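You operate a simulated robot arm through the tools that you are given. There is no shell and no other tool. Be economical: measure what you need, move in short steps, check, and stop when the job is done.

The job below is to be done with a simulated robot arm. You get a single attempt, and the scene is never put back.

TASK
Sweep the deck swarf into the yellow pan and tip it into the swarf tub.
Fine: use the swarf brush; lose no more than 6 g; brush and pan go back. Set down upright: swarf brush. What is to be rubbed or washed off counts as gone when no trace of it is left.

The check looks at the end state, three seconds after you hand in, the way a careful person would. Anything else that was tipped, shoved, dropped, spilled or broken makes it a failure.

THE ROBOT
A 6-joint arm with a two-finger parallel gripper, fixed in place. Base frame: the origin is at the foot of the arm, x ahead of it, y to its left, z up; the work surface is at about z = 58. Units: cm, degrees, N and s.
With the tool pointing down near the work surface it reaches from about 14 to 64 cm from the base axis. Its first joint turns from -66.0 to 66.0 degrees. Payload 2.9 kg.
Tool frame: the origin (TCP) lies between the finger pads and is the grasp point; the fingertips stand 3 cm ahead of it; z points along the fingers, y is the line along which they close. The gripper opens to 11 cm. The fingers are 2 cm wide and 1 cm thick; the gripper's body (4.8 by 11.2 cm) begins 5.5 cm behind the TCP.
Orientation is that of the tool frame in the base frame, as [roll, pitch, yaw] about the fixed x, y, z axes, in that order (R = Rz(yaw) Ry(pitch) Rx(roll)). With the fingers straight down and closing along the base's y, the tool's x points along the base's -x, its y along +y and its z along -z.

THE INTERFACE
- The arm moves only by the tool step_arm. Its argument "series" is text: rows parted by semicolons, each of 7 numbers parted by spaces: the finger opening in cm, from 0 to 11, then the shift along the base's x, y, z in cm, then the turn, a rotation vector about the base's x, y, z in rad. In form: hand tx ty tz wx wy wz; .... A call has 1 to 10 rows; each row is the pose to reach, as a shift and turn from the pose commanded when the call began. Each row takes 0.2 s and may step no farther than 5 cm and 8.6 degrees from the row before; otherwise, or with a gripper value out of range, the whole call is refused. A pose out of reach is approached as far as the arm can. The call stops where the force on the tool passes 40 N (or 10 N more than at its start, if that is more) or the arm is blocked; 0.2 s more then pass. The fingers move at their own pace (about 10.8 cm/s each) and stop on an object; they squeeze with about 26 N. The grip force told is the motor's: it shows also when the fingers shut on nothing. Time passes only in rows, and 0.2 s behind the last, so rows that repeat a pose let the fingers close. It gives the time, the measured TCP pose, the force on the tool (base axes), the opening and the grip force at its end, in the units of the frame above (readings bear some noise), with the torque about the TCP (base axes, N m) and any sound that the robot's microphone picked up.
- Cameras (640 x 400 px; columns grow to the right, rows downward): "scene" is fixed at [5.97, 45, 134.6]; the picture's right is [-0.77, -0.63, 0.00], its down [-0.56, 0.69, -0.46] and it looks along [0.29, -0.36, -0.89] (base axes); focal length 234 px, centre (320, 200). "wrist" rides on the gripper at [7.2, 1.7, -10.3] in the tool frame; the picture's right is [-0.23, 0.97, 0.00], its down [-0.76, -0.18, -0.62] and it looks along [-0.61, -0.14, 0.78] (tool axes); focal length 222 px, centre (320, 200). There is no depth. A picture from a camera that has moved, and an enlarged one, comes with that camera's place and axes in the base frame and with its lens.
- capture(camera): a new picture of that camera. It takes no simulated time.
- inspect(camera, box): a new picture of the part [left, top, right, bottom] of that camera's present view, enlarged. It takes no simulated time.
- close_job(): hands the job in; it is judged then, once.

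Work in short steps. Places have to be worked out from the pictures, the camera data and where the tool is seen: move nearer, look again, correct. Check each grasp and each placing, and mend what went wrong. You have 120 turns and 68 pictures in all, those below and enlarged ones among them. Open the gripper and draw the arm clear of the work before you hand the job in, unless the task says otherwise; then end with one line.

The tools are called as name(argument=value, ...) on one line, values as JSON. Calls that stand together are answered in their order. step_arm: Moves the arm, as the interface text tells. Its arguments: {"type":"object","properties":{"series":{"type":"string"}},"required":["series"]} The other tools are called the same way: capture (camera) takes a picture; inspect (camera, box) takes an enlarged picture of a part of a camera's view; close_job () hands the job in.

At the start:

```text
time_s: 0.0
position: [40.62, 27.18, 103.98]
tool_rot: [180.0, 0.0, 180.0]
ft_force: [0.3, -0.6, -1.0]
torque: [0.02, 0.02, -0.01]
grip_width: 11.0
finger_force: 0.0
```

scene: 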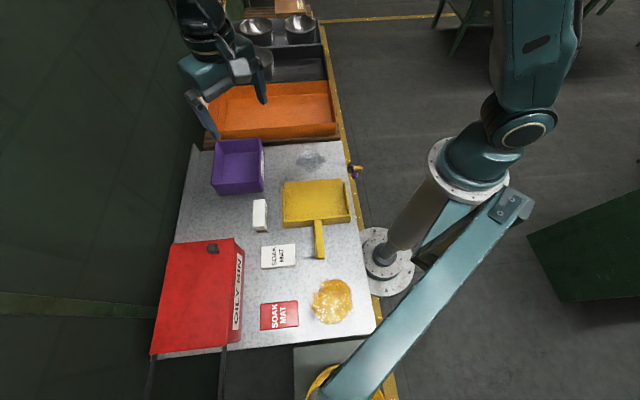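
wrist: 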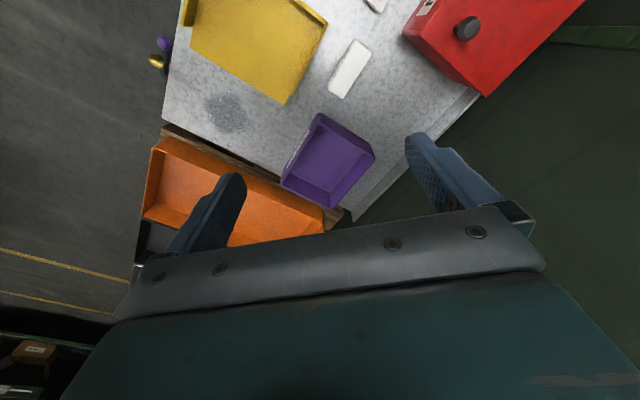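

I start by enlarging the scene picture to identify the swarf, the pan, the brush and the tub.

inspect(camera="scene", box=[180, 130, 380, 255])

inspect(camera="scene", box=[180, 0, 380, 125])

inspect(camera="scene", box=[220, 275, 420, 400])

```text
3.20 times, centred on (280, 192) of scene
camera zoom: at [5.97, 45.0, 134.6], right [-0.77, -0.63, 0.0], down [-0.56, 0.69, -0.46], along [0.29, -0.36, -0.89], focal length 750 px, centre (448, 224)
```

zoom: 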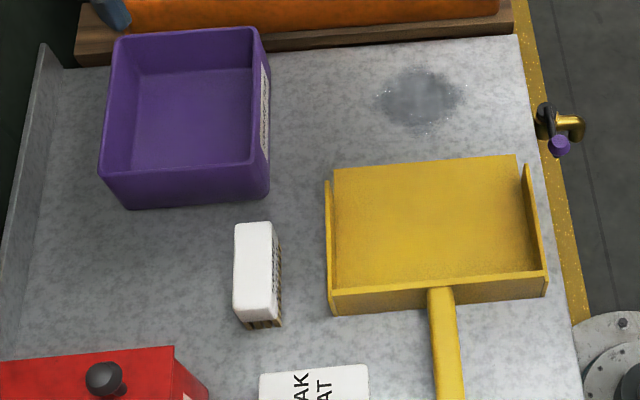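

```text
3.20 times, centred on (280, 62) of scene
camera zoom: at [5.97, 45.0, 134.6], right [-0.77, -0.63, 0.0], down [-0.56, 0.69, -0.46], along [0.29, -0.36, -0.89], focal length 750 px, centre (448, 640)
```

zoom: 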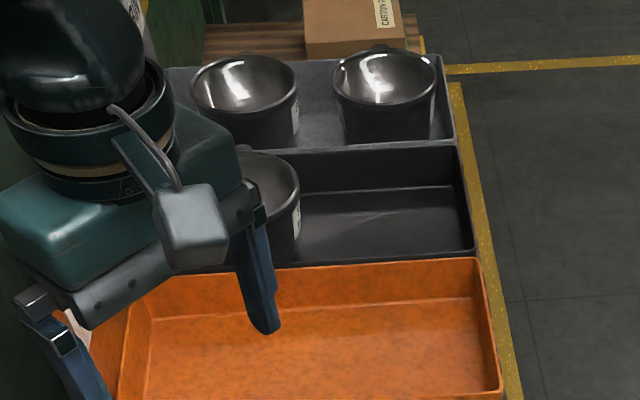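

```text
3.20 times, centred on (320, 338) of scene
camera zoom: at [5.97, 45.0, 134.6], right [-0.77, -0.63, 0.0], down [-0.56, 0.69, -0.46], along [0.29, -0.36, -0.89], focal length 750 px, centre (320, -240)
```

zoom: 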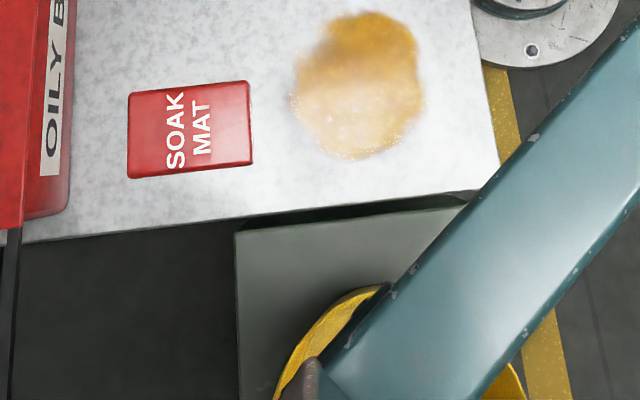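

The white block with bristles looks like the brush, and the grey patch like the swarf. I still need the tub labels, so I zoom in on them.

inspect(camera="scene", box=[250, 138, 282, 158])

inspect(camera="wrist", box=[130, 80, 400, 250])

```text
16.00 times, centred on (266, 148) of scene
camera zoom: at [5.97, 45.0, 134.6], right [-0.77, -0.63, 0.0], down [-0.56, 0.69, -0.46], along [0.29, -0.36, -0.89], focal length 3750 px, centre (1184, 1032)
```

zoom: 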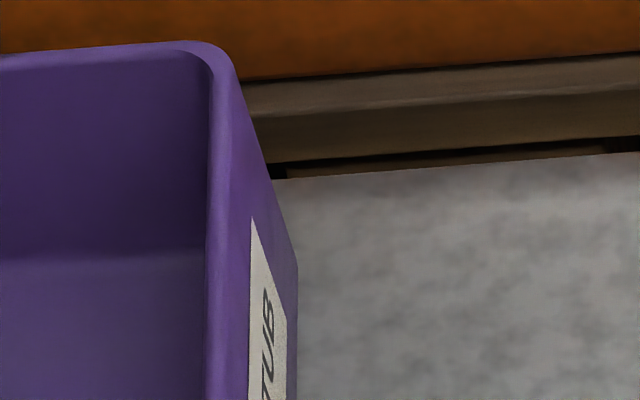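

```text
2.35 times, centred on (265, 165) of wrist
camera zoom: at [33.45, 29.0, 114.31], right [0.23, 0.97, 0.0], down [0.76, -0.18, 0.62], along [0.61, -0.14, -0.78], focal length 523 px, centre (449, 282)
```

zoom: 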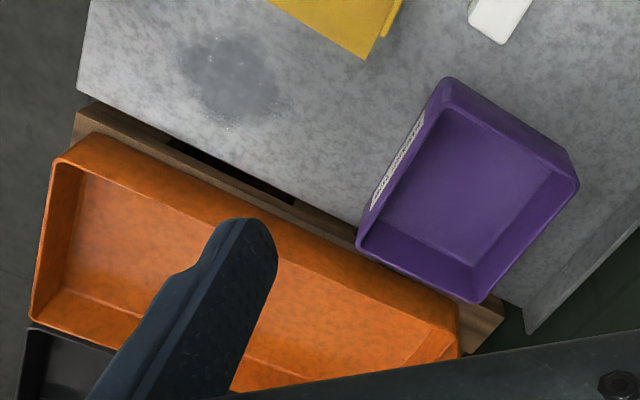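

The purple tub's label ends in "TUB"; I read the rest of it.

inspect(camera="scene", box=[240, 145, 288, 175])

inspect(camera="scene", box=[245, 175, 365, 250])

```text
13.33 times, centred on (264, 160) of scene
camera zoom: at [5.97, 45.0, 134.6], right [-0.77, -0.63, 0.0], down [-0.56, 0.69, -0.46], along [0.29, -0.36, -0.89], focal length 3125 px, centre (1067, 733)
```

zoom: 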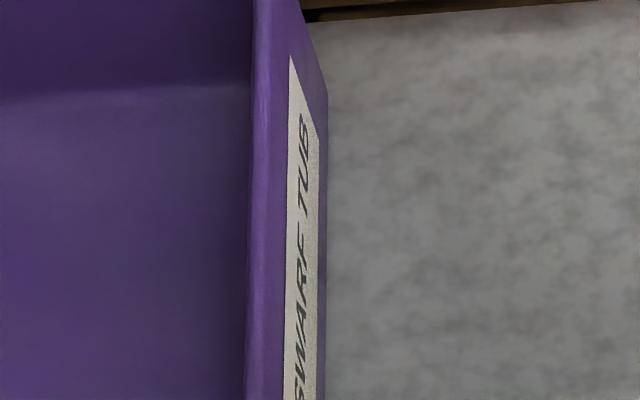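

```text
5.33 times, centred on (305, 212) of scene
camera zoom: at [5.97, 45.0, 134.6], right [-0.77, -0.63, 0.0], down [-0.56, 0.69, -0.46], along [0.29, -0.36, -0.89], focal length 1250 px, centre (400, 133)
```

zoom: 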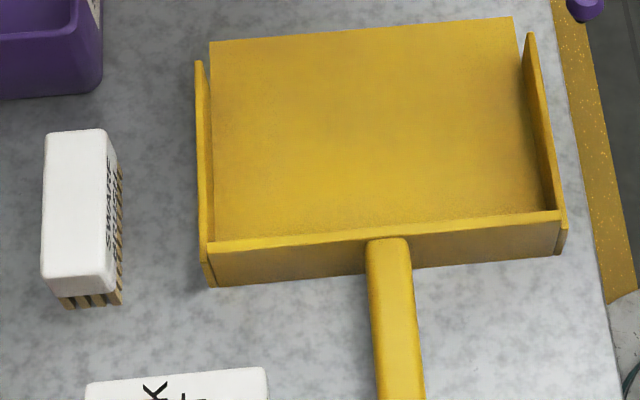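

The purple tub reads "SWARF TUB", and the white block is the brush at about (42, 33). I move above it and turn the fingers to close across its width, along (0.71, 0.71).

step_arm(series="9 0.27 0.9 -4 0 0 -0.131; 9 0.53 1.9 -8 0 0 -0.262; 9 0.8 2.8 -12 0 0 -0.393; 9 1.07 3.7 -16 0 0 -0.524; 9 1.33 4.7 -20 0 0 -0.654; 9 1.6 5.6 -24 0 0 -0.785; 9 1.6 5.6 -24 0 0 -0.785")

capture(camera="wrist")

capture(camera="scene")

```text
time_s: 1.6
position: [42.2, 32.84, 79.94]
tool_rot: [-179.9, 0.0, 134.9]
ft_force: [0.4, -0.3, -0.6]
torque: [0.01, -0.03, -0.02]
grip_width: 9.01
finger_force: 0.1
```

```text
58 pictures are left
camera wrist: at [38.32, 39.33, 90.27], right [0.85, 0.53, 0.0], down [0.41, -0.66, 0.62], along [0.33, -0.53, -0.78], focal length 222 px, centre (320, 200)
```

wrist: 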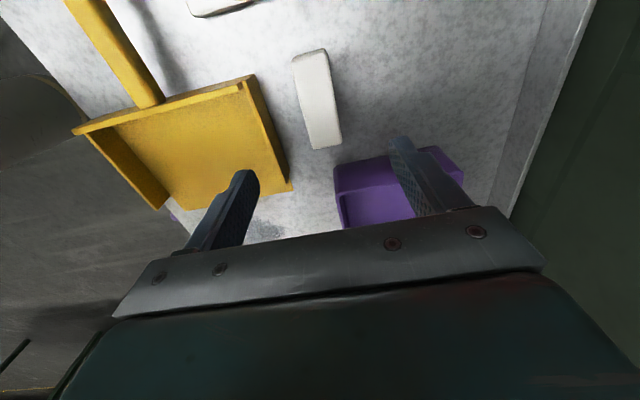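

```text
57 pictures are left
```

scene: 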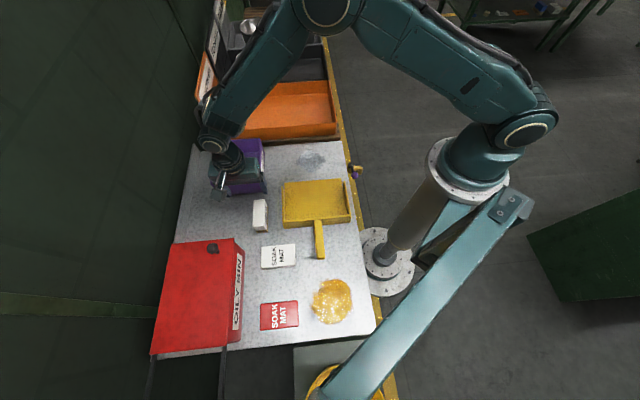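

The brush shows clearly in the wrist view. I zoom in there to get its corners and height.

inspect(camera="wrist", box=[270, 40, 366, 100])

inspect(camera="wrist", box=[270, 95, 366, 155])

inspect(camera="scene", box=[236, 195, 284, 235])

```text
6.67 times, centred on (318, 70) of wrist
camera zoom: at [38.32, 39.33, 90.27], right [0.85, 0.53, 0.0], down [0.41, -0.66, 0.62], along [0.33, -0.53, -0.78], focal length 1481 px, centre (333, 1067)
```

zoom: 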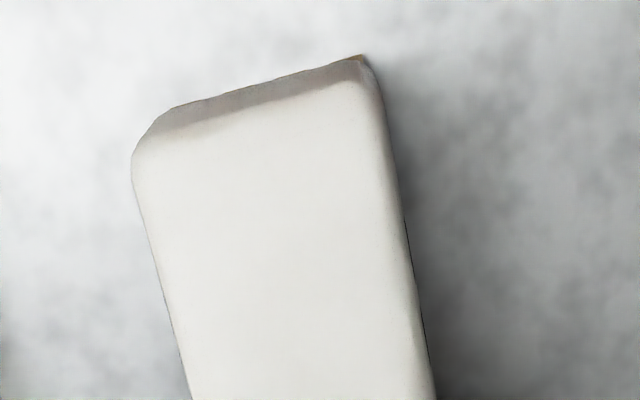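

```text
6.67 times, centred on (318, 125) of wrist
camera zoom: at [38.32, 39.33, 90.27], right [0.85, 0.53, 0.0], down [0.41, -0.66, 0.62], along [0.33, -0.53, -0.78], focal length 1481 px, centre (333, 700)
```

zoom: 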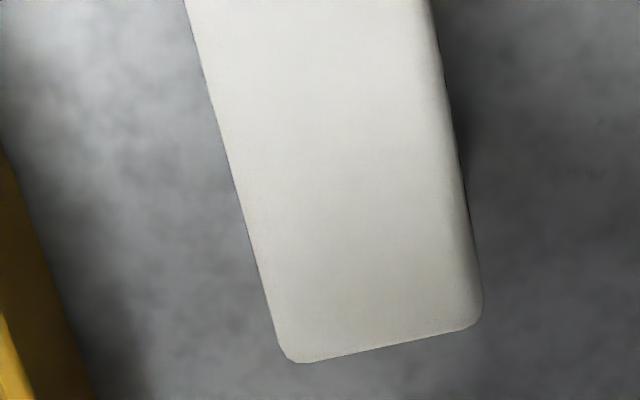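

```text
10.00 times, centred on (260, 215) of scene
camera zoom: at [5.97, 45.0, 134.6], right [-0.77, -0.63, 0.0], down [-0.56, 0.69, -0.46], along [0.29, -0.36, -0.89], focal length 2344 px, centre (920, 50)
```

zoom: 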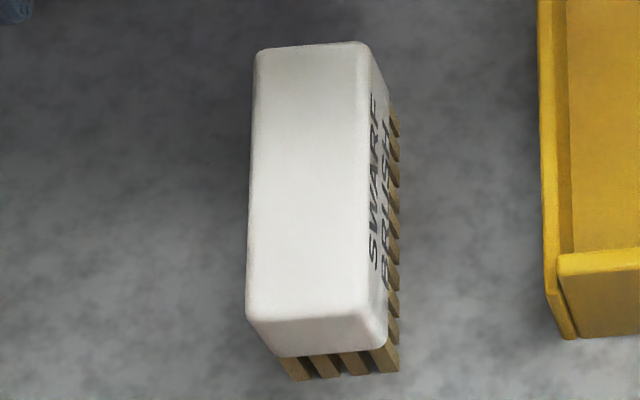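

The top of the brush is at z≈62.2, centred near (42.4, 32.45), about 10 x 4 cm and lying along e1. I descend with the fingers straddling it, then close.

step_arm(series="8 0.1 -0.2 -4.5 0 0 0; 8 0.2 -0.4 -9 0 0 0; 8 0.2 -0.4 -13 0 0 0; 8 0.2 -0.4 -16 0 0 0; 8 0.2 -0.4 -17.5 0 0 0; 8 0.2 -0.4 -17.5 0 0 0")

inspect(camera="scene", box=[220, 175, 300, 225])

```text
time_s: 3.0
position: [42.58, 32.6, 62.5]
tool_rot: [180.0, 0.0, 135.0]
ft_force: [0.6, -0.4, 0.8]
torque: [-0.02, -0.01, 0.0]
grip_width: 7.99
finger_force: 0.1
```

```text
8.00 times, centred on (260, 200) of scene
camera zoom: at [5.97, 45.0, 134.6], right [-0.77, -0.63, 0.0], down [-0.56, 0.69, -0.46], along [0.29, -0.36, -0.89], focal length 1875 px, centre (800, 200)
```

zoom: 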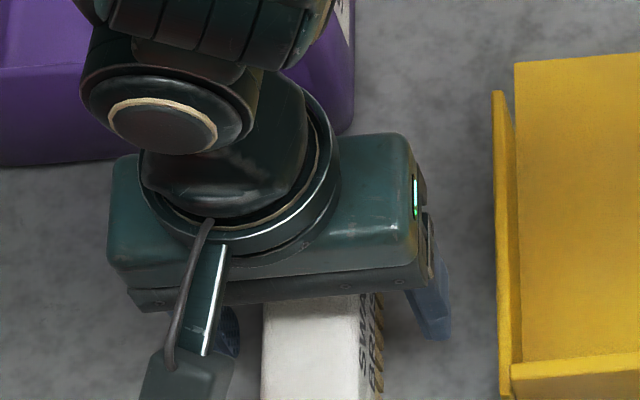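

The fingers straddle the block and it looks roughly centred, so I close.

step_arm(series="3 0 0 0 0 0 0; 3 0 0 0 0 0 0; 3 0 0 0 0 0 0; 3 0 0 0 0 0 0")

```text
time_s: 4.0
position: [42.44, 32.5, 62.52]
tool_rot: [179.9, -0.1, 135.0]
ft_force: [0.2, 0.6, -0.2]
torque: [-0.03, 0.01, -0.01]
grip_width: 3.98
finger_force: 25.9
```

The brush is gripped at 3.98 cm. I lift it straight up, then carry it over the swarf while turning it 90° so its broad face points at the pan.

step_arm(series="3 0 0 3 0 0 0; 3 0 0 7.5 0 0 0; 3 0 0 12 0 0 0.1; 3 0 -3 15 0 0 0.24; 3 0.5 -7 15 0 0 0.38; 3 1.5 -11 15 0 0 0.52; 3 2 -15 15 0 0 0.66; 3 2.5 -19 15 0 0 0.8; 3 3 -23 15 0 0 0.94; 3 3 -27 15 0 0 1.08")

step_arm(series="3 1 -3 0 0 0 0.14; 3 2.3 -5.9 0 0 0 0.28; 3 2.3 -5.9 0 0 0 0.42; 3 2.3 -5.9 0 0 0 0.491; 3 2.3 -5.9 0 0 0 0.491")

capture(camera="wrist")

capture(camera="scene")

```text
time_s: 6.2
position: [45.51, 5.38, 77.65]
tool_rot: [-180.0, 0.0, -163.1]
ft_force: [-0.4, -0.1, -2.0]
torque: [0.04, -0.01, -0.02]
grip_width: 3.95
finger_force: 25.6
```

```text
time_s: 7.4
position: [47.75, -0.52, 77.5]
tool_rot: [-180.0, 0.1, -135.0]
ft_force: [-0.5, -1.1, -0.3]
torque: [-0.01, 0.03, 0.01]
grip_width: 3.96
finger_force: 26.1
```

```text
52 pictures are left
camera wrist: at [41.47, -4.41, 87.82], right [-0.53, 0.85, 0.0], down [0.66, 0.41, 0.62], along [0.53, 0.33, -0.78], focal length 222 px, centre (320, 200)
```

wrist: 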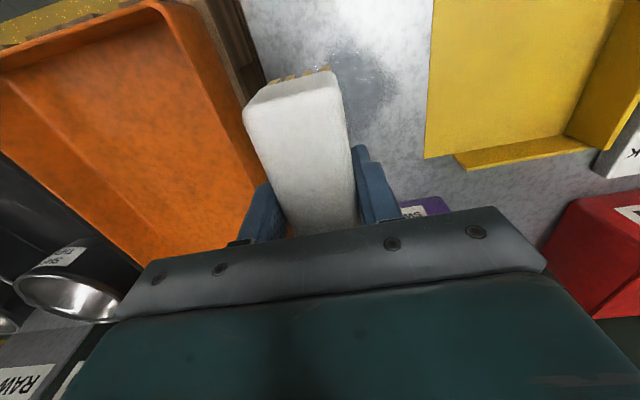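

```text
51 pictures are left
```

scene: 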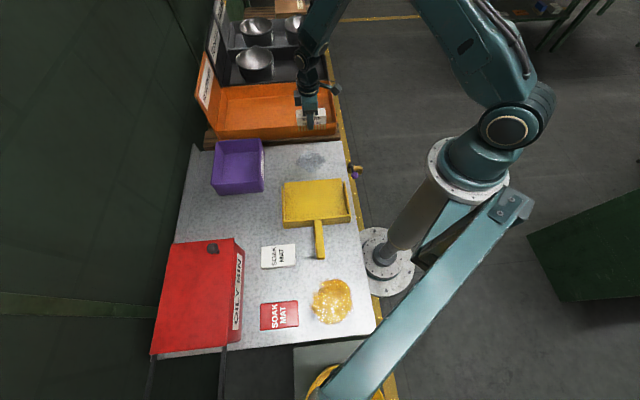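

Before lowering I check the clearance between the swarf's far edge and the wooden board in front of the orange bin.

inspect(camera="wrist", box=[224, 10, 432, 140])

inspect(camera="scene", box=[260, 110, 356, 170])

```text
3.08 times, centred on (328, 75) of wrist
camera zoom: at [41.47, -4.41, 87.82], right [-0.53, 0.85, 0.0], down [0.66, 0.41, 0.62], along [0.53, 0.33, -0.78], focal length 684 px, centre (295, 585)
```

zoom: 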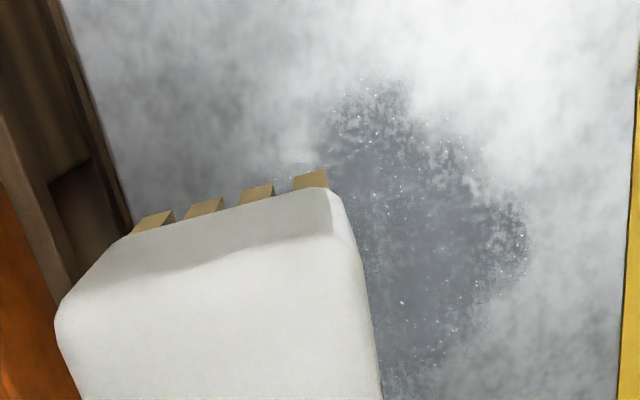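

```text
6.67 times, centred on (308, 140) of scene
camera zoom: at [5.97, 45.0, 134.6], right [-0.77, -0.63, 0.0], down [-0.56, 0.69, -0.46], along [0.29, -0.36, -0.89], focal length 1562 px, centre (400, 600)
```

zoom: 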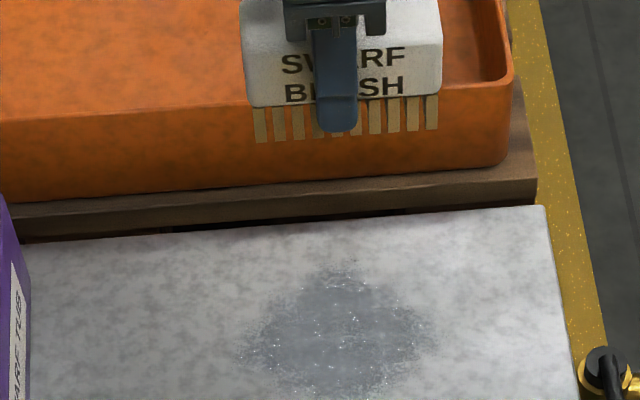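

The deck edge is at e1≈38.7, the swarf spans e1 24–36 and e2 27–40, and the pan lip is at e1≈20.4. I lower the brush behind the left half of the swarf at (e1 36.7, e2 37.5).

step_arm(series="3 2.4 0.5 -3 0 0 0; 3 4.76 1.03 -6.5 0 0 0; 3 4.76 1.03 -10.5 0 0 0; 3 4.76 1.03 -13 0 0 0; 3 4.76 1.03 -14.3 0 0 0; 3 4.76 1.03 -14.8 0 0 0; 3 4.76 1.03 -15.0 0 0 0")

inspect(camera="scene", box=[240, 110, 368, 190])

```text
time_s: 9.0
position: [52.41, 0.54, 62.49]
tool_rot: [-180.0, -0.1, -135.0]
ft_force: [-0.7, -0.3, 0.4]
torque: [0.0, 0.03, 0.0]
grip_width: 3.95
finger_force: 26.3
```

```text
5.00 times, centred on (304, 150) of scene
camera zoom: at [5.97, 45.0, 134.6], right [-0.77, -0.63, 0.0], down [-0.56, 0.69, -0.46], along [0.29, -0.36, -0.89], focal length 1172 px, centre (400, 450)
```

zoom: 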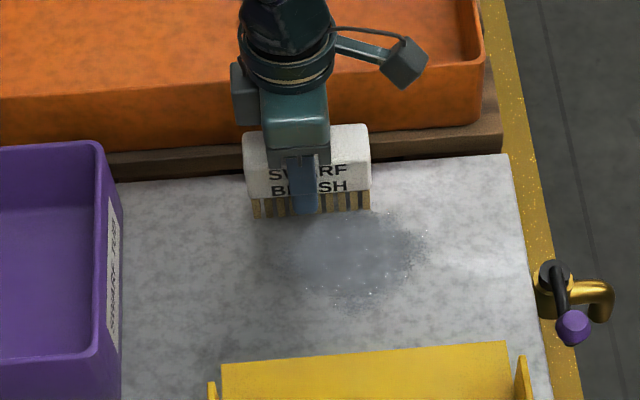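

The brush stands just behind the swarf. I sweep slowly toward the pan at light pressure, stopping short of the lip to check.

step_arm(series="3 -1.06 1.06 -0.1 0 0 0; 3 -2.12 2.12 -0.1 0 0 0; 3 -3.18 3.18 -0.1 0 0 0; 3 -4.24 4.24 -0.1 0 0 0; 3 -5.3 5.3 -0.1 0 0 0; 3 -6.36 6.36 -0.1 0 0 0; 3 -7.42 7.42 -0.1 0 0 0; 3 -8.48 8.48 -0.1 0 0 0")

inspect(camera="scene", box=[256, 120, 384, 200])

```text
time_s: 10.8
position: [44.18, 9.05, 62.45]
tool_rot: [-179.9, 0.2, -135.0]
ft_force: [7.1, -5.3, 22.4]
torque: [-0.18, 0.01, 0.09]
grip_width: 3.98
finger_force: 26.4
```

```text
5.00 times, centred on (320, 160) of scene
camera zoom: at [5.95, 44.99, 134.6], right [-0.77, -0.63, 0.0], down [-0.56, 0.69, -0.46], along [0.29, -0.36, -0.89], focal length 1172 px, centre (320, 400)
```

zoom: 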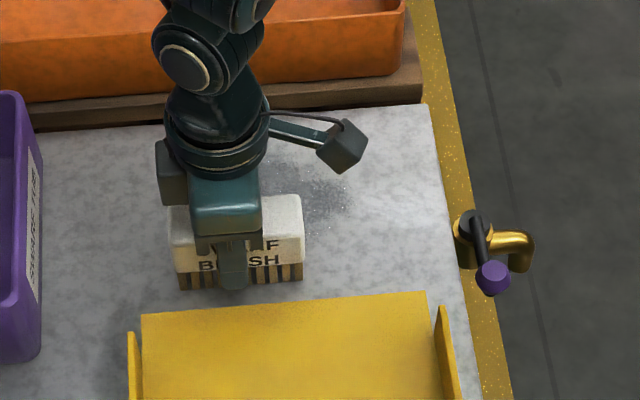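

Force is 22 N down, a bit firm. I look closer for the pile in front of the bristles.

inspect(camera="scene", box=[280, 150, 344, 190])

capture(camera="wrist")

```text
10.00 times, centred on (312, 170) of scene
camera zoom: at [5.95, 44.99, 134.6], right [-0.77, -0.63, 0.0], down [-0.56, 0.69, -0.46], along [0.29, -0.36, -0.89], focal length 2344 px, centre (400, 500)
```

zoom: 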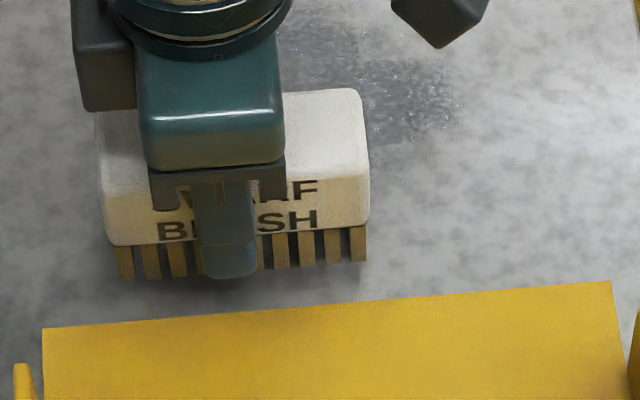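

```text
45 pictures are left
camera wrist: at [37.79, 5.21, 72.74], right [-0.53, 0.85, 0.0], down [0.66, 0.41, 0.62], along [0.53, 0.33, -0.78], focal length 222 px, centre (320, 200)
```

wrist: 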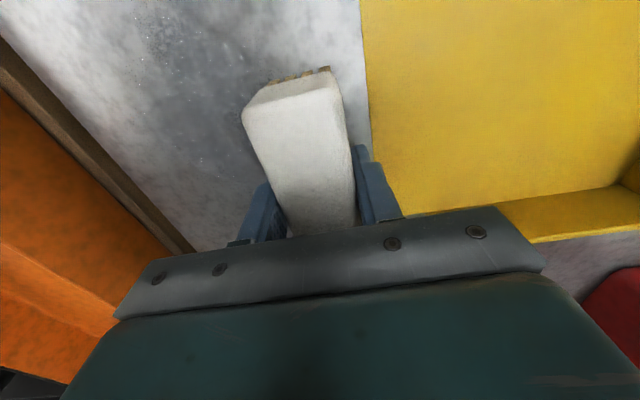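

The field behind the brush looks thinned. I carry on over the lip, lifting slightly, and on to mid-pan.

step_arm(series="3 -1.0 1.0 0.05 0 0 0; 3 -1.8 1.8 0.35 0 0 0; 3 -3.0 3.0 0.4 0 0 0; 3 -4.2 4.2 0.4 0 0 0; 3 -5.4 5.4 0.4 0 0 0; 3 -6.6 6.6 0.4 0 0 0; 3 -7.6 7.6 0.4 0 0 0")

inspect(camera="scene", box=[256, 130, 384, 210])

```text
time_s: 12.4
position: [36.51, 16.78, 62.61]
tool_rot: [-179.9, 0.1, -135.0]
ft_force: [2.1, -1.5, 5.1]
torque: [-0.14, 0.13, 0.06]
grip_width: 3.94
finger_force: 26.3
```

```text
5.00 times, centred on (320, 170) of scene
camera zoom: at [5.97, 45.0, 134.6], right [-0.77, -0.63, 0.0], down [-0.56, 0.69, -0.46], along [0.29, -0.36, -0.89], focal length 1172 px, centre (320, 350)
```

zoom: 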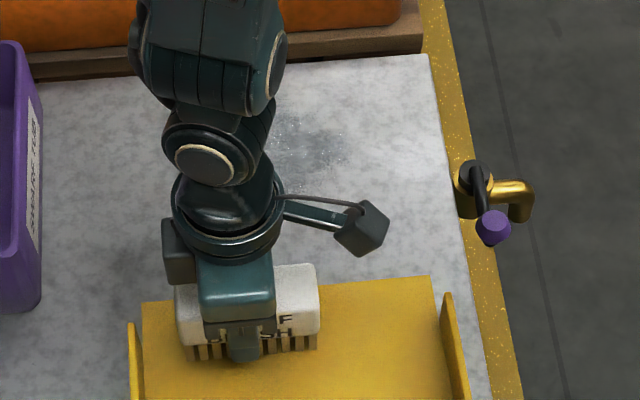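

Comparing the lip with the deck knob shows the pan was pushed back about 2.5 cm, so the brush caught the lip. I lift up and look at what happened.

step_arm(series="3 0 0 2 0 0 0; 3 0 0 6 0 0 0; 3 2 2 10 0 0 0; 3 5 5 12 0 0 0; 3 8 8 14 0 0 0")

inspect(camera="scene", box=[256, 130, 384, 210])

capture(camera="wrist")

```text
time_s: 13.6
position: [44.37, 24.75, 76.7]
tool_rot: [179.9, -0.1, -135.0]
ft_force: [-0.4, -0.7, -0.8]
torque: [-0.02, 0.01, 0.01]
grip_width: 3.96
finger_force: 26.2
```

```text
5.00 times, centred on (320, 170) of scene
camera zoom: at [5.97, 45.0, 134.6], right [-0.77, -0.63, 0.0], down [-0.56, 0.69, -0.46], along [0.29, -0.36, -0.89], focal length 1172 px, centre (320, 350)
```

zoom: 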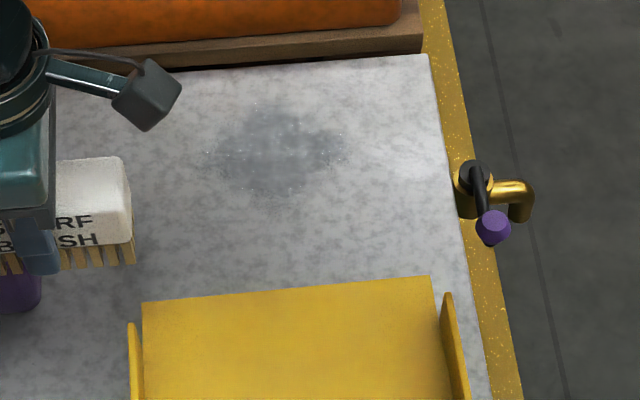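

```text
42 pictures are left
camera wrist: at [38.18, 20.92, 87.07], right [-0.53, 0.85, 0.0], down [0.66, 0.41, 0.62], along [0.53, 0.33, -0.78], focal length 222 px, centre (320, 200)
```

wrist: 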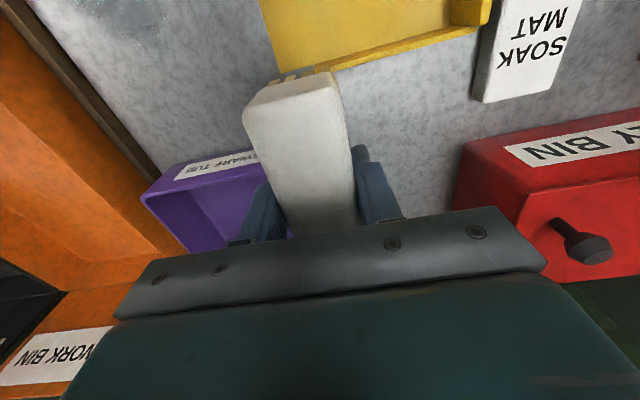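

The patch seems to have thinned only partly. I enlarge the swarf and the pan.

inspect(camera="scene", box=[284, 140, 340, 175])

inspect(camera="scene", box=[275, 175, 363, 230])

```text
11.43 times, centred on (312, 158) of scene
camera zoom: at [5.97, 45.0, 134.6], right [-0.77, -0.63, 0.0], down [-0.56, 0.69, -0.46], along [0.29, -0.36, -0.89], focal length 2678 px, centre (411, 686)
```

zoom: 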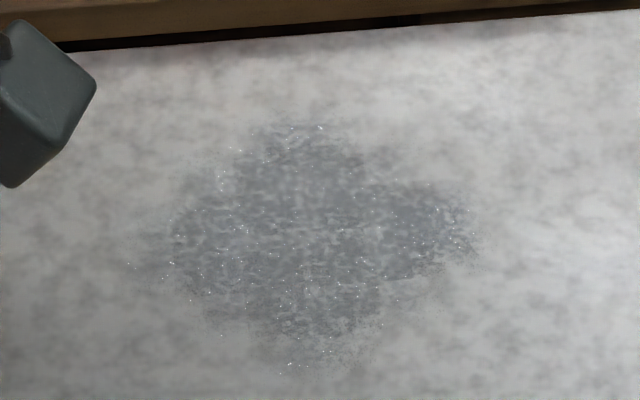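

```text
7.27 times, centred on (319, 202) of scene
camera zoom: at [5.97, 45.0, 134.6], right [-0.77, -0.63, 0.0], down [-0.56, 0.69, -0.46], along [0.29, -0.36, -0.89], focal length 1704 px, centre (327, 182)
```

zoom: 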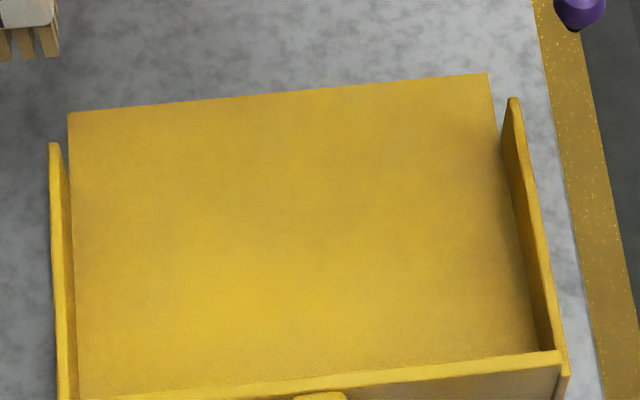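

The left part of the patch is thinner, with an edge where the brush passed, but nothing shows in the pan from here. I move the wrist camera over the pan for a closer look.

step_arm(series="3 -4 -2 0 0 0 0; 3 -8 -4 0 0 0 0; 3 -11.8 -5.3 0 0 0 0; 3 -11.8 -5.3 0 0 0 0")

capture(camera="wrist")

```text
time_s: 14.6
position: [32.62, 19.36, 76.81]
tool_rot: [-180.0, 0.0, -135.0]
ft_force: [0.6, -0.2, -0.2]
torque: [-0.02, 0.0, 0.0]
grip_width: 3.93
finger_force: 25.8
```

```text
39 pictures are left
camera wrist: at [26.43, 15.49, 87.11], right [-0.53, 0.85, 0.0], down [0.66, 0.41, 0.62], along [0.53, 0.33, -0.78], focal length 222 px, centre (320, 200)
```

wrist: 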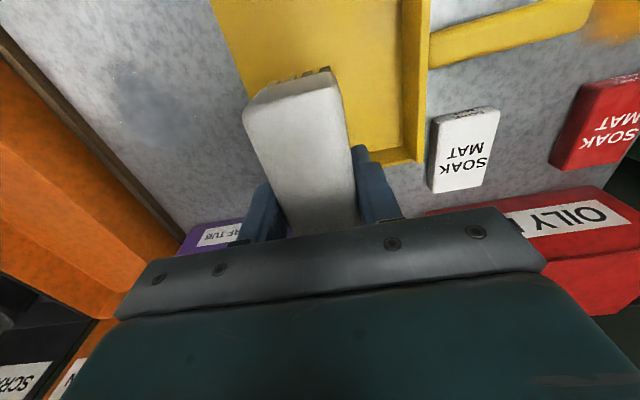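

inspect(camera="wrist", box=[210, 0, 430, 137])

```text
2.91 times, centred on (320, 68) of wrist
camera zoom: at [26.43, 15.49, 87.11], right [-0.53, 0.85, 0.0], down [0.66, 0.41, 0.62], along [0.53, 0.33, -0.78], focal length 646 px, centre (320, 582)
```

zoom: 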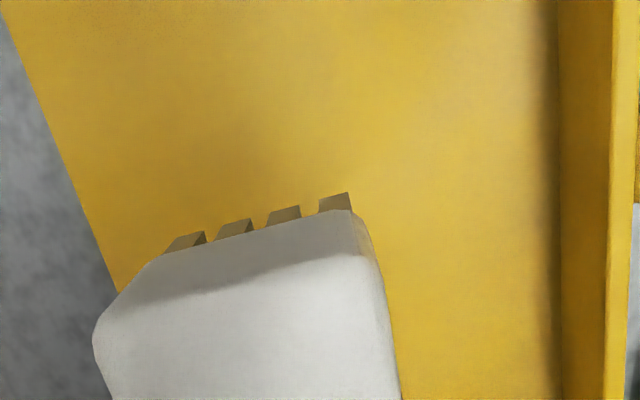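

Nothing is visible in the pan yet, and the deck between patch and pan is clean. Next I sweep the dense right lane more gently and clear the lip this time, starting from e1 36.7, e2 29.3.

step_arm(series="3 2.4 -4.1 0 0 0 0; 3 4.7 -8.2 0 0 0 0; 3 7.0 -12.3 0 0 0 0; 3 9.4 -16.3 0 0 0 0; 3 11.7 -20.4 0 0 0 0; 3 14.07 -24.5 0 0 0 0; 3 14.07 -24.5 -4.5 0 0 0; 3 14.07 -24.5 -9 0 0 0; 3 14.07 -24.5 -13 0 0 0; 3 14.07 -24.5 -14.33 0 0 0")

step_arm(series="3 -1.4 1.4 -0.02 0 0 0; 3 -2.8 2.8 -0.02 0 0 0; 3 -4.2 4.2 -0.02 0 0 0; 3 -5.6 5.6 -0.02 0 0 0; 3 -7.0 7.0 -0.02 0 0 0; 3 -8.4 8.4 -0.02 0 0 0; 3 -9.8 9.8 -0.02 0 0 0")

inspect(camera="scene", box=[284, 140, 364, 190])

```text
time_s: 16.8
position: [46.66, -5.22, 62.35]
tool_rot: [180.0, 0.0, -135.0]
ft_force: [0.0, 0.4, -0.3]
torque: [0.02, 0.0, -0.02]
grip_width: 3.97
finger_force: 26.0
```

```text
time_s: 18.4
position: [36.79, 4.65, 62.39]
tool_rot: [-179.9, 0.0, -135.0]
ft_force: [0.5, -1.2, 2.5]
torque: [0.01, -0.01, -0.02]
grip_width: 3.95
finger_force: 25.7
```

```text
8.00 times, centred on (324, 165) of scene
camera zoom: at [5.97, 45.0, 134.6], right [-0.77, -0.63, 0.0], down [-0.56, 0.69, -0.46], along [0.29, -0.36, -0.89], focal length 1875 px, centre (288, 480)
```

zoom: 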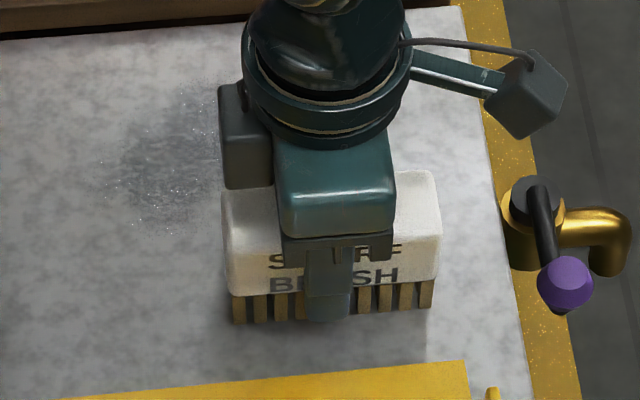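

Brush is at the front of the lip with a light 2.5 N contact. I lift 0.5 cm at the lip, pass over it, and continue to mid-pan before raising.

step_arm(series="3 -1.5 1.5 0 0 0 0; 3 -1.8 1.8 0.5 0 0 0; 3 -3.2 3.2 0.5 0 0 0; 3 -4.6 4.6 0.45 0 0 0; 3 -6.0 6.0 0.45 0 0 0; 3 -7.4 7.4 0.45 0 0 0; 3 -8.6 8.6 0.45 0 0 0; 3 -8.6 8.6 4 0 0 0; 3 -8.6 8.6 8 0 0 0; 3 -5.0 12.2 11 0 0 0")

inspect(camera="scene", box=[284, 140, 340, 175])

inspect(camera="scene", box=[256, 130, 384, 210])

```text
refused: row 10 steps farther than a row can; nothing moved
```

```text
11.43 times, centred on (312, 158) of scene
camera zoom: at [5.97, 45.0, 134.6], right [-0.77, -0.63, 0.0], down [-0.56, 0.69, -0.46], along [0.29, -0.36, -0.89], focal length 2678 px, centre (411, 686)
```

zoom: 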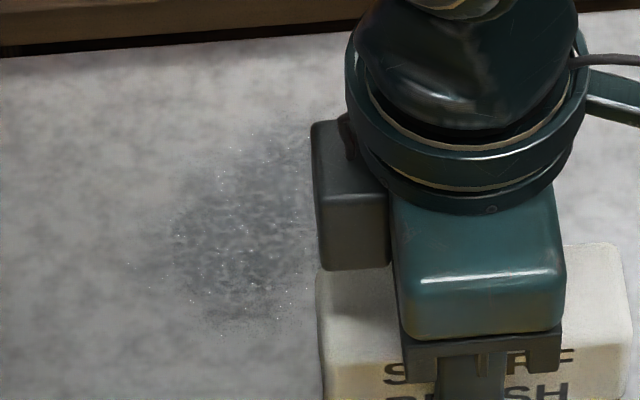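

```text
5.00 times, centred on (320, 170) of scene
camera zoom: at [5.97, 45.0, 134.6], right [-0.77, -0.63, 0.0], down [-0.56, 0.69, -0.46], along [0.29, -0.36, -0.89], focal length 1172 px, centre (320, 350)
```

zoom: 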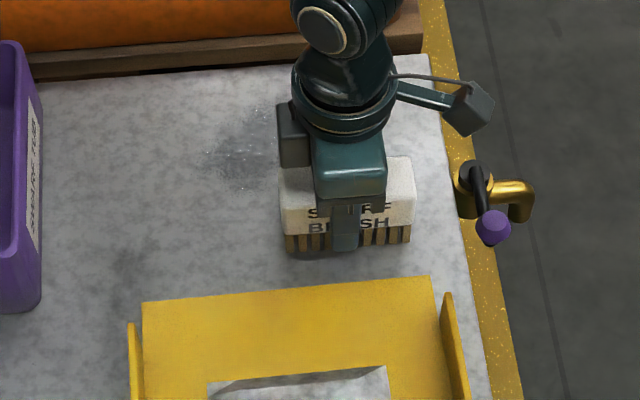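

A row was too long, so nothing moved. A greyish shape has appeared in the pan, so I look at it.

inspect(camera="scene", box=[272, 170, 368, 230])

```text
6.67 times, centred on (320, 200) of scene
camera zoom: at [5.97, 45.0, 134.6], right [-0.77, -0.63, 0.0], down [-0.56, 0.69, -0.46], along [0.29, -0.36, -0.89], focal length 1562 px, centre (320, 200)
```

zoom: 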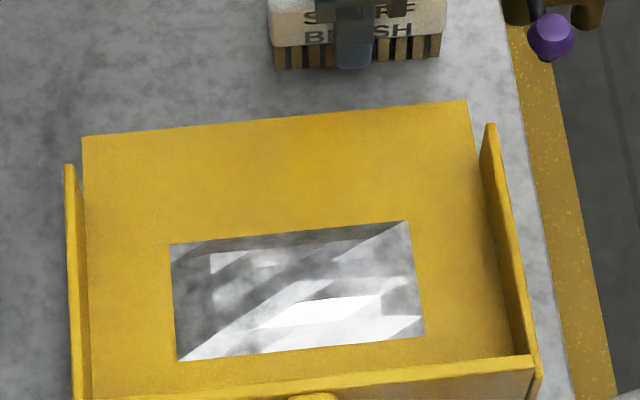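

The pan now holds swarf, so the sweeping works. I finish this stroke just over the lip at raised height, staying clear of the heap, then lift.

step_arm(series="3 -1.5 1.5 0 0 0 0; 3 -1.8 1.8 0.55 0 0 0; 3 -3.2 3.2 0.55 0 0 0; 3 -4.6 4.6 0.5 0 0 0; 3 -5.6 5.6 0.5 0 0 0; 3 -5.6 5.6 4 0 0 0; 3 -5.6 5.6 8 0 0 0; 3 -3.0 3.0 11 0 0 0; 3 0 0 12 0 0 0; 3 3 -3 12 0 0 0")

step_arm(series="3 3 -3 0 0 0 0; 3 6 -6 0 0 0 0; 3 8 -8 0 0 0 0; 3 10 -6 0 0 0 0")

inspect(camera="wrist", box=[200, 0, 460, 160])

inspect(camera="scene", box=[270, 130, 382, 200])

```text
time_s: 20.6
position: [39.9, 1.88, 74.55]
tool_rot: [180.0, 0.0, -134.9]
ft_force: [0.3, -0.1, -1.0]
torque: [0.0, 0.01, 0.01]
grip_width: 3.97
finger_force: 26.2
```

```text
time_s: 21.6
position: [49.81, -4.31, 74.36]
tool_rot: [-180.0, 0.0, -135.0]
ft_force: [-0.3, 0.2, -0.8]
torque: [0.0, 0.04, -0.01]
grip_width: 3.97
finger_force: 25.8
```

```text
2.46 times, centred on (330, 80) of wrist
camera zoom: at [43.57, -8.21, 84.64], right [-0.53, 0.85, 0.0], down [0.66, 0.41, 0.62], along [0.53, 0.33, -0.78], focal length 547 px, centre (295, 495)
```

zoom: 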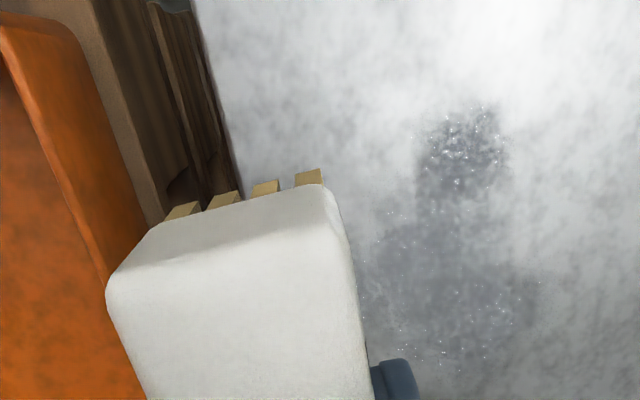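

```text
5.71 times, centred on (326, 165) of scene
camera zoom: at [5.98, 45.0, 134.6], right [-0.77, -0.63, 0.0], down [-0.56, 0.69, -0.46], along [0.29, -0.36, -0.89], focal length 1339 px, centre (286, 400)
```

zoom: 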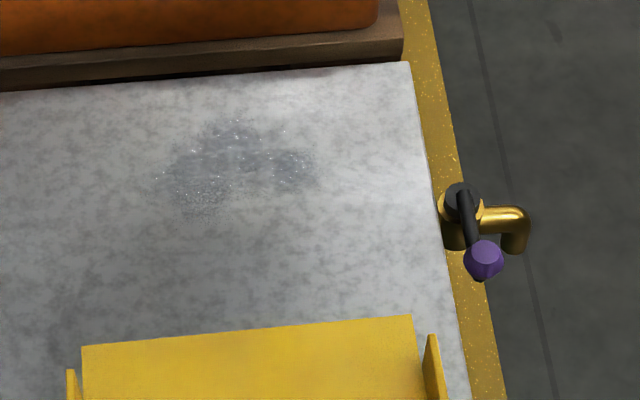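

The right lane came off well; what's left is thin plus a small clump. I make another stroke down the centre at e2 33.4 with slightly firmer contact.

step_arm(series="3 -0.3 2.08 -4 0 0 0; 3 -0.3 2.08 -8 0 0 0; 3 -0.3 2.08 -11 0 0 0; 3 -0.3 2.08 -12.1 0 0 0; 3 -1.6 3.38 -12.15 0 0 0; 3 -2.9 4.68 -12.15 0 0 0; 3 -4.2 5.98 -12.15 0 0 0; 3 -5.5 7.28 -12.15 0 0 0; 3 -6.8 8.58 -12.15 0 0 0; 3 -8.1 9.88 -12.15 0 0 0")

step_arm(series="3 -1.3 1.3 0 0 0 0; 3 -2.6 2.6 0 0 0 0; 3 -3.6 3.6 0 0 0 0; 3 -3.9 3.9 0.65 0 0 0; 3 -5.3 5.3 0.65 0 0 0; 3 -6.7 6.7 0.65 0 0 0; 3 -6.7 6.7 4 0 0 0; 3 -6.7 6.7 8 0 0 0; 3 -3.4 3.4 9.5 0 0 0; 3 -0.3 0.3 11 0 0 0")

inspect(camera="scene", box=[270, 130, 382, 200])

```text
time_s: 23.8
position: [41.79, 5.58, 62.37]
tool_rot: [-180.0, 0.1, -135.0]
ft_force: [7.2, -6.7, 28.9]
torque: [0.13, -0.4, -0.06]
grip_width: 3.96
finger_force: 26.2
```

```text
time_s: 26.0
position: [41.6, 5.95, 73.27]
tool_rot: [179.9, 0.0, -135.0]
ft_force: [0.0, 0.1, -0.9]
torque: [0.01, -0.02, 0.01]
grip_width: 3.97
finger_force: 26.4
```

```text
5.71 times, centred on (326, 165) of scene
camera zoom: at [5.97, 45.0, 134.6], right [-0.77, -0.63, 0.0], down [-0.56, 0.69, -0.46], along [0.29, -0.36, -0.89], focal length 1339 px, centre (286, 400)
```

zoom: 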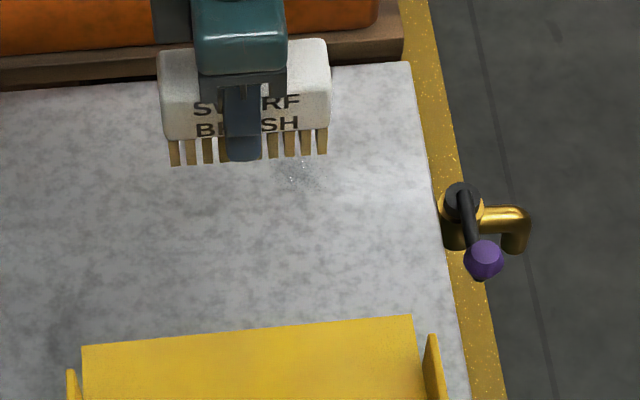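

The firm centre stroke cleaned nearly everything. I check what remains under the brush.

step_arm(series="3 4 4 0 0 0 0; 3 7 7 0 0 0 0; 3 10 10 0 0 0 0")

inspect(camera="scene", box=[276, 138, 348, 183])

inspect(camera="scene", box=[272, 170, 368, 230])

```text
refused: row 1 steps farther than a row can; nothing moved
```

```text
8.89 times, centred on (312, 160) of scene
camera zoom: at [5.97, 45.0, 134.6], right [-0.77, -0.63, 0.0], down [-0.56, 0.69, -0.46], along [0.29, -0.36, -0.89], focal length 2083 px, centre (391, 551)
```

zoom: 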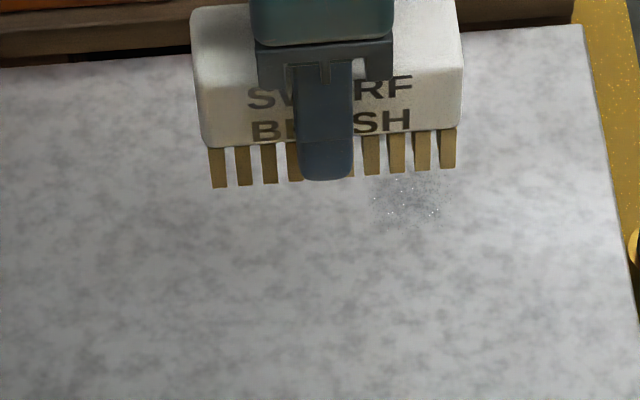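

```text
6.67 times, centred on (320, 200) of scene
camera zoom: at [5.97, 45.0, 134.6], right [-0.77, -0.63, 0.0], down [-0.56, 0.69, -0.46], along [0.29, -0.36, -0.89], focal length 1562 px, centre (320, 200)
```

zoom: 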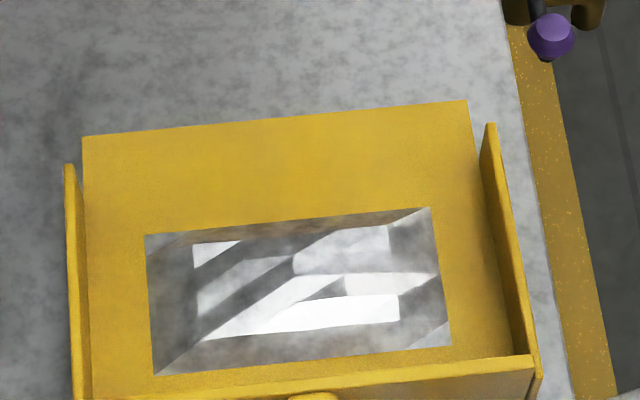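

A small remnant is left at (e1 29.5, e2 29.3). I repeat the stroke along e2 30.5 with the same firmness.

step_arm(series="3 2 -3.4 0 0 0 0; 3 4 -6.8 0 0 0 0; 3 6.05 -10.15 -1 0 0 0; 3 6.05 -10.15 -5 0 0 0; 3 6.05 -10.15 -9 0 0 0; 3 6.05 -10.15 -10.9 0 0 0; 3 4.75 -8.85 -11.0 0 0 0; 3 3.45 -7.55 -11.0 0 0 0; 3 2.15 -6.25 -11.0 0 0 0; 3 0.85 -4.95 -11.0 0 0 0")

step_arm(series="3 -1.3 1.3 0 0 0 0; 3 -2.6 2.6 0 0 0 0; 3 -3.9 3.9 0 0 0 0; 3 -5.2 5.2 0 0 0 0; 3 -6.2 6.2 0 0 0 0; 3 -6.5 6.5 0.65 0 0 0; 3 -7.9 7.9 0.65 0 0 0; 3 -9.3 9.3 0.65 0 0 0; 3 -9.3 9.3 4 0 0 0; 3 -9.3 9.3 8 0 0 0")

step_arm(series="3 3 3 3 0 0 0; 3 6 6 3 0 0 0; 3 9 9 3 0 0 0")

inspect(camera="scene", box=[268, 138, 348, 188])

capture(camera="wrist")

```text
time_s: 28.2
position: [42.58, 0.92, 62.46]
tool_rot: [-179.8, 0.2, -135.0]
ft_force: [9.6, -7.9, 30.7]
torque: [-0.41, 0.27, 0.15]
grip_width: 3.99
finger_force: 25.9
```

```text
time_s: 30.4
position: [32.99, 10.21, 70.26]
tool_rot: [179.9, 0.1, -135.0]
ft_force: [0.2, -0.7, -1.3]
torque: [0.01, -0.01, -0.01]
grip_width: 3.97
finger_force: 26.0
```

```text
refused: row 1 steps farther than a row can; nothing moved
```

```text
8.00 times, centred on (308, 163) of scene
camera zoom: at [5.97, 45.0, 134.6], right [-0.77, -0.63, 0.0], down [-0.56, 0.69, -0.46], along [0.29, -0.36, -0.89], focal length 1875 px, centre (416, 496)
```

zoom: 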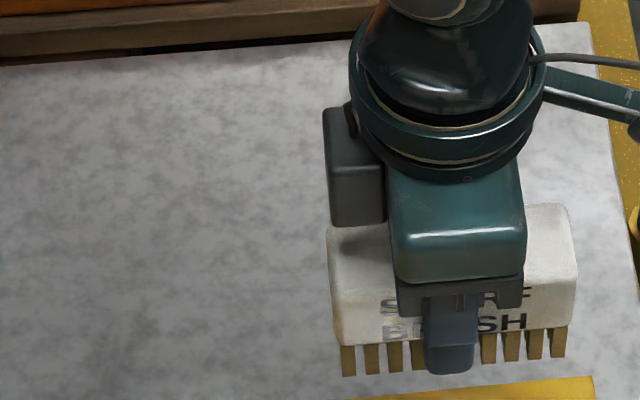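

```text
27 pictures are left
camera wrist: at [26.76, 6.37, 80.61], right [-0.53, 0.85, 0.0], down [0.66, 0.41, 0.62], along [0.53, 0.33, -0.78], focal length 222 px, centre (320, 200)
```

wrist: 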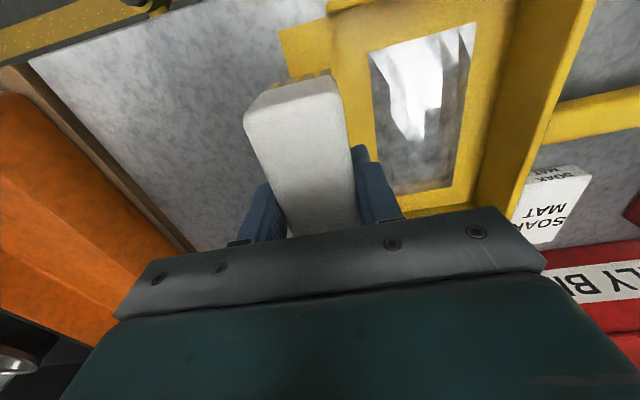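

The deck looks clean and the swarf is in the pan. I return the brush to its place, rising first and turning it back 90° on the way.

step_arm(series="3 0.94 2.2 4 0 0 -0.143; 3 1.88 4.4 8 0 0 -0.286; 3 2.82 6.6 8 0 0 -0.429; 3 3.76 8.8 8 0 0 -0.572; 3 4.7 11 8 0 0 -0.715; 3 5.64 13.2 8 0 0 -0.858; 3 6.58 15.4 8 0 0 -1.0; 3 7.5 17.6 8 0 0 -1.143; 3 8.45 19.9 8 0 0 -1.286; 3 9.4 22.26 8 0 0 -1.429")

step_arm(series="3 0 0 -4 0 0 -0.142; 3 0 0 -8 0 0 -0.142; 3 0 0 -12 0 0 -0.142; 3 0 0 -14.5 0 0 -0.142; 3 0 0 -15.5 0 0 -0.142; 3 0 0 -15.5 0 0 -0.142")

inspect(camera="scene", box=[210, 140, 354, 230])

```text
time_s: 32.6
position: [42.5, 32.59, 78.25]
tool_rot: [180.0, 0.0, 143.0]
ft_force: [0.1, 0.8, -1.5]
torque: [0.0, 0.0, -0.05]
grip_width: 3.97
finger_force: 25.8
```

```text
time_s: 34.0
position: [42.3, 32.39, 62.78]
tool_rot: [180.0, 0.0, 135.0]
ft_force: [-0.4, -0.3, -0.4]
torque: [0.01, 0.02, 0.04]
grip_width: 3.97
finger_force: 26.0
```

```text
4.44 times, centred on (282, 185) of scene
camera zoom: at [5.97, 45.0, 134.6], right [-0.77, -0.63, 0.0], down [-0.56, 0.69, -0.46], along [0.29, -0.36, -0.89], focal length 1042 px, centre (489, 267)
```

zoom: 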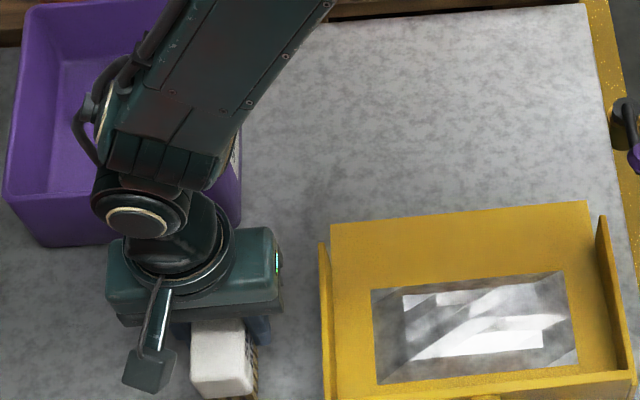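

The deck is completely clean. The brush hovers just above its place, so I lower in small steps until I feel contact.

step_arm(series="3 0 0 -0.15 0 0 0; 3 0 0 -0.25 0 0 0; 3 0 0 -0.35 0 0 0; 3 0 0 -0.35 0 0 0")

```text
time_s: 35.0
position: [42.45, 32.46, 62.4]
tool_rot: [179.9, 0.0, 134.9]
ft_force: [-1.2, -0.5, 2.4]
torque: [-0.14, -0.04, -0.05]
grip_width: 3.99
finger_force: 25.6
```

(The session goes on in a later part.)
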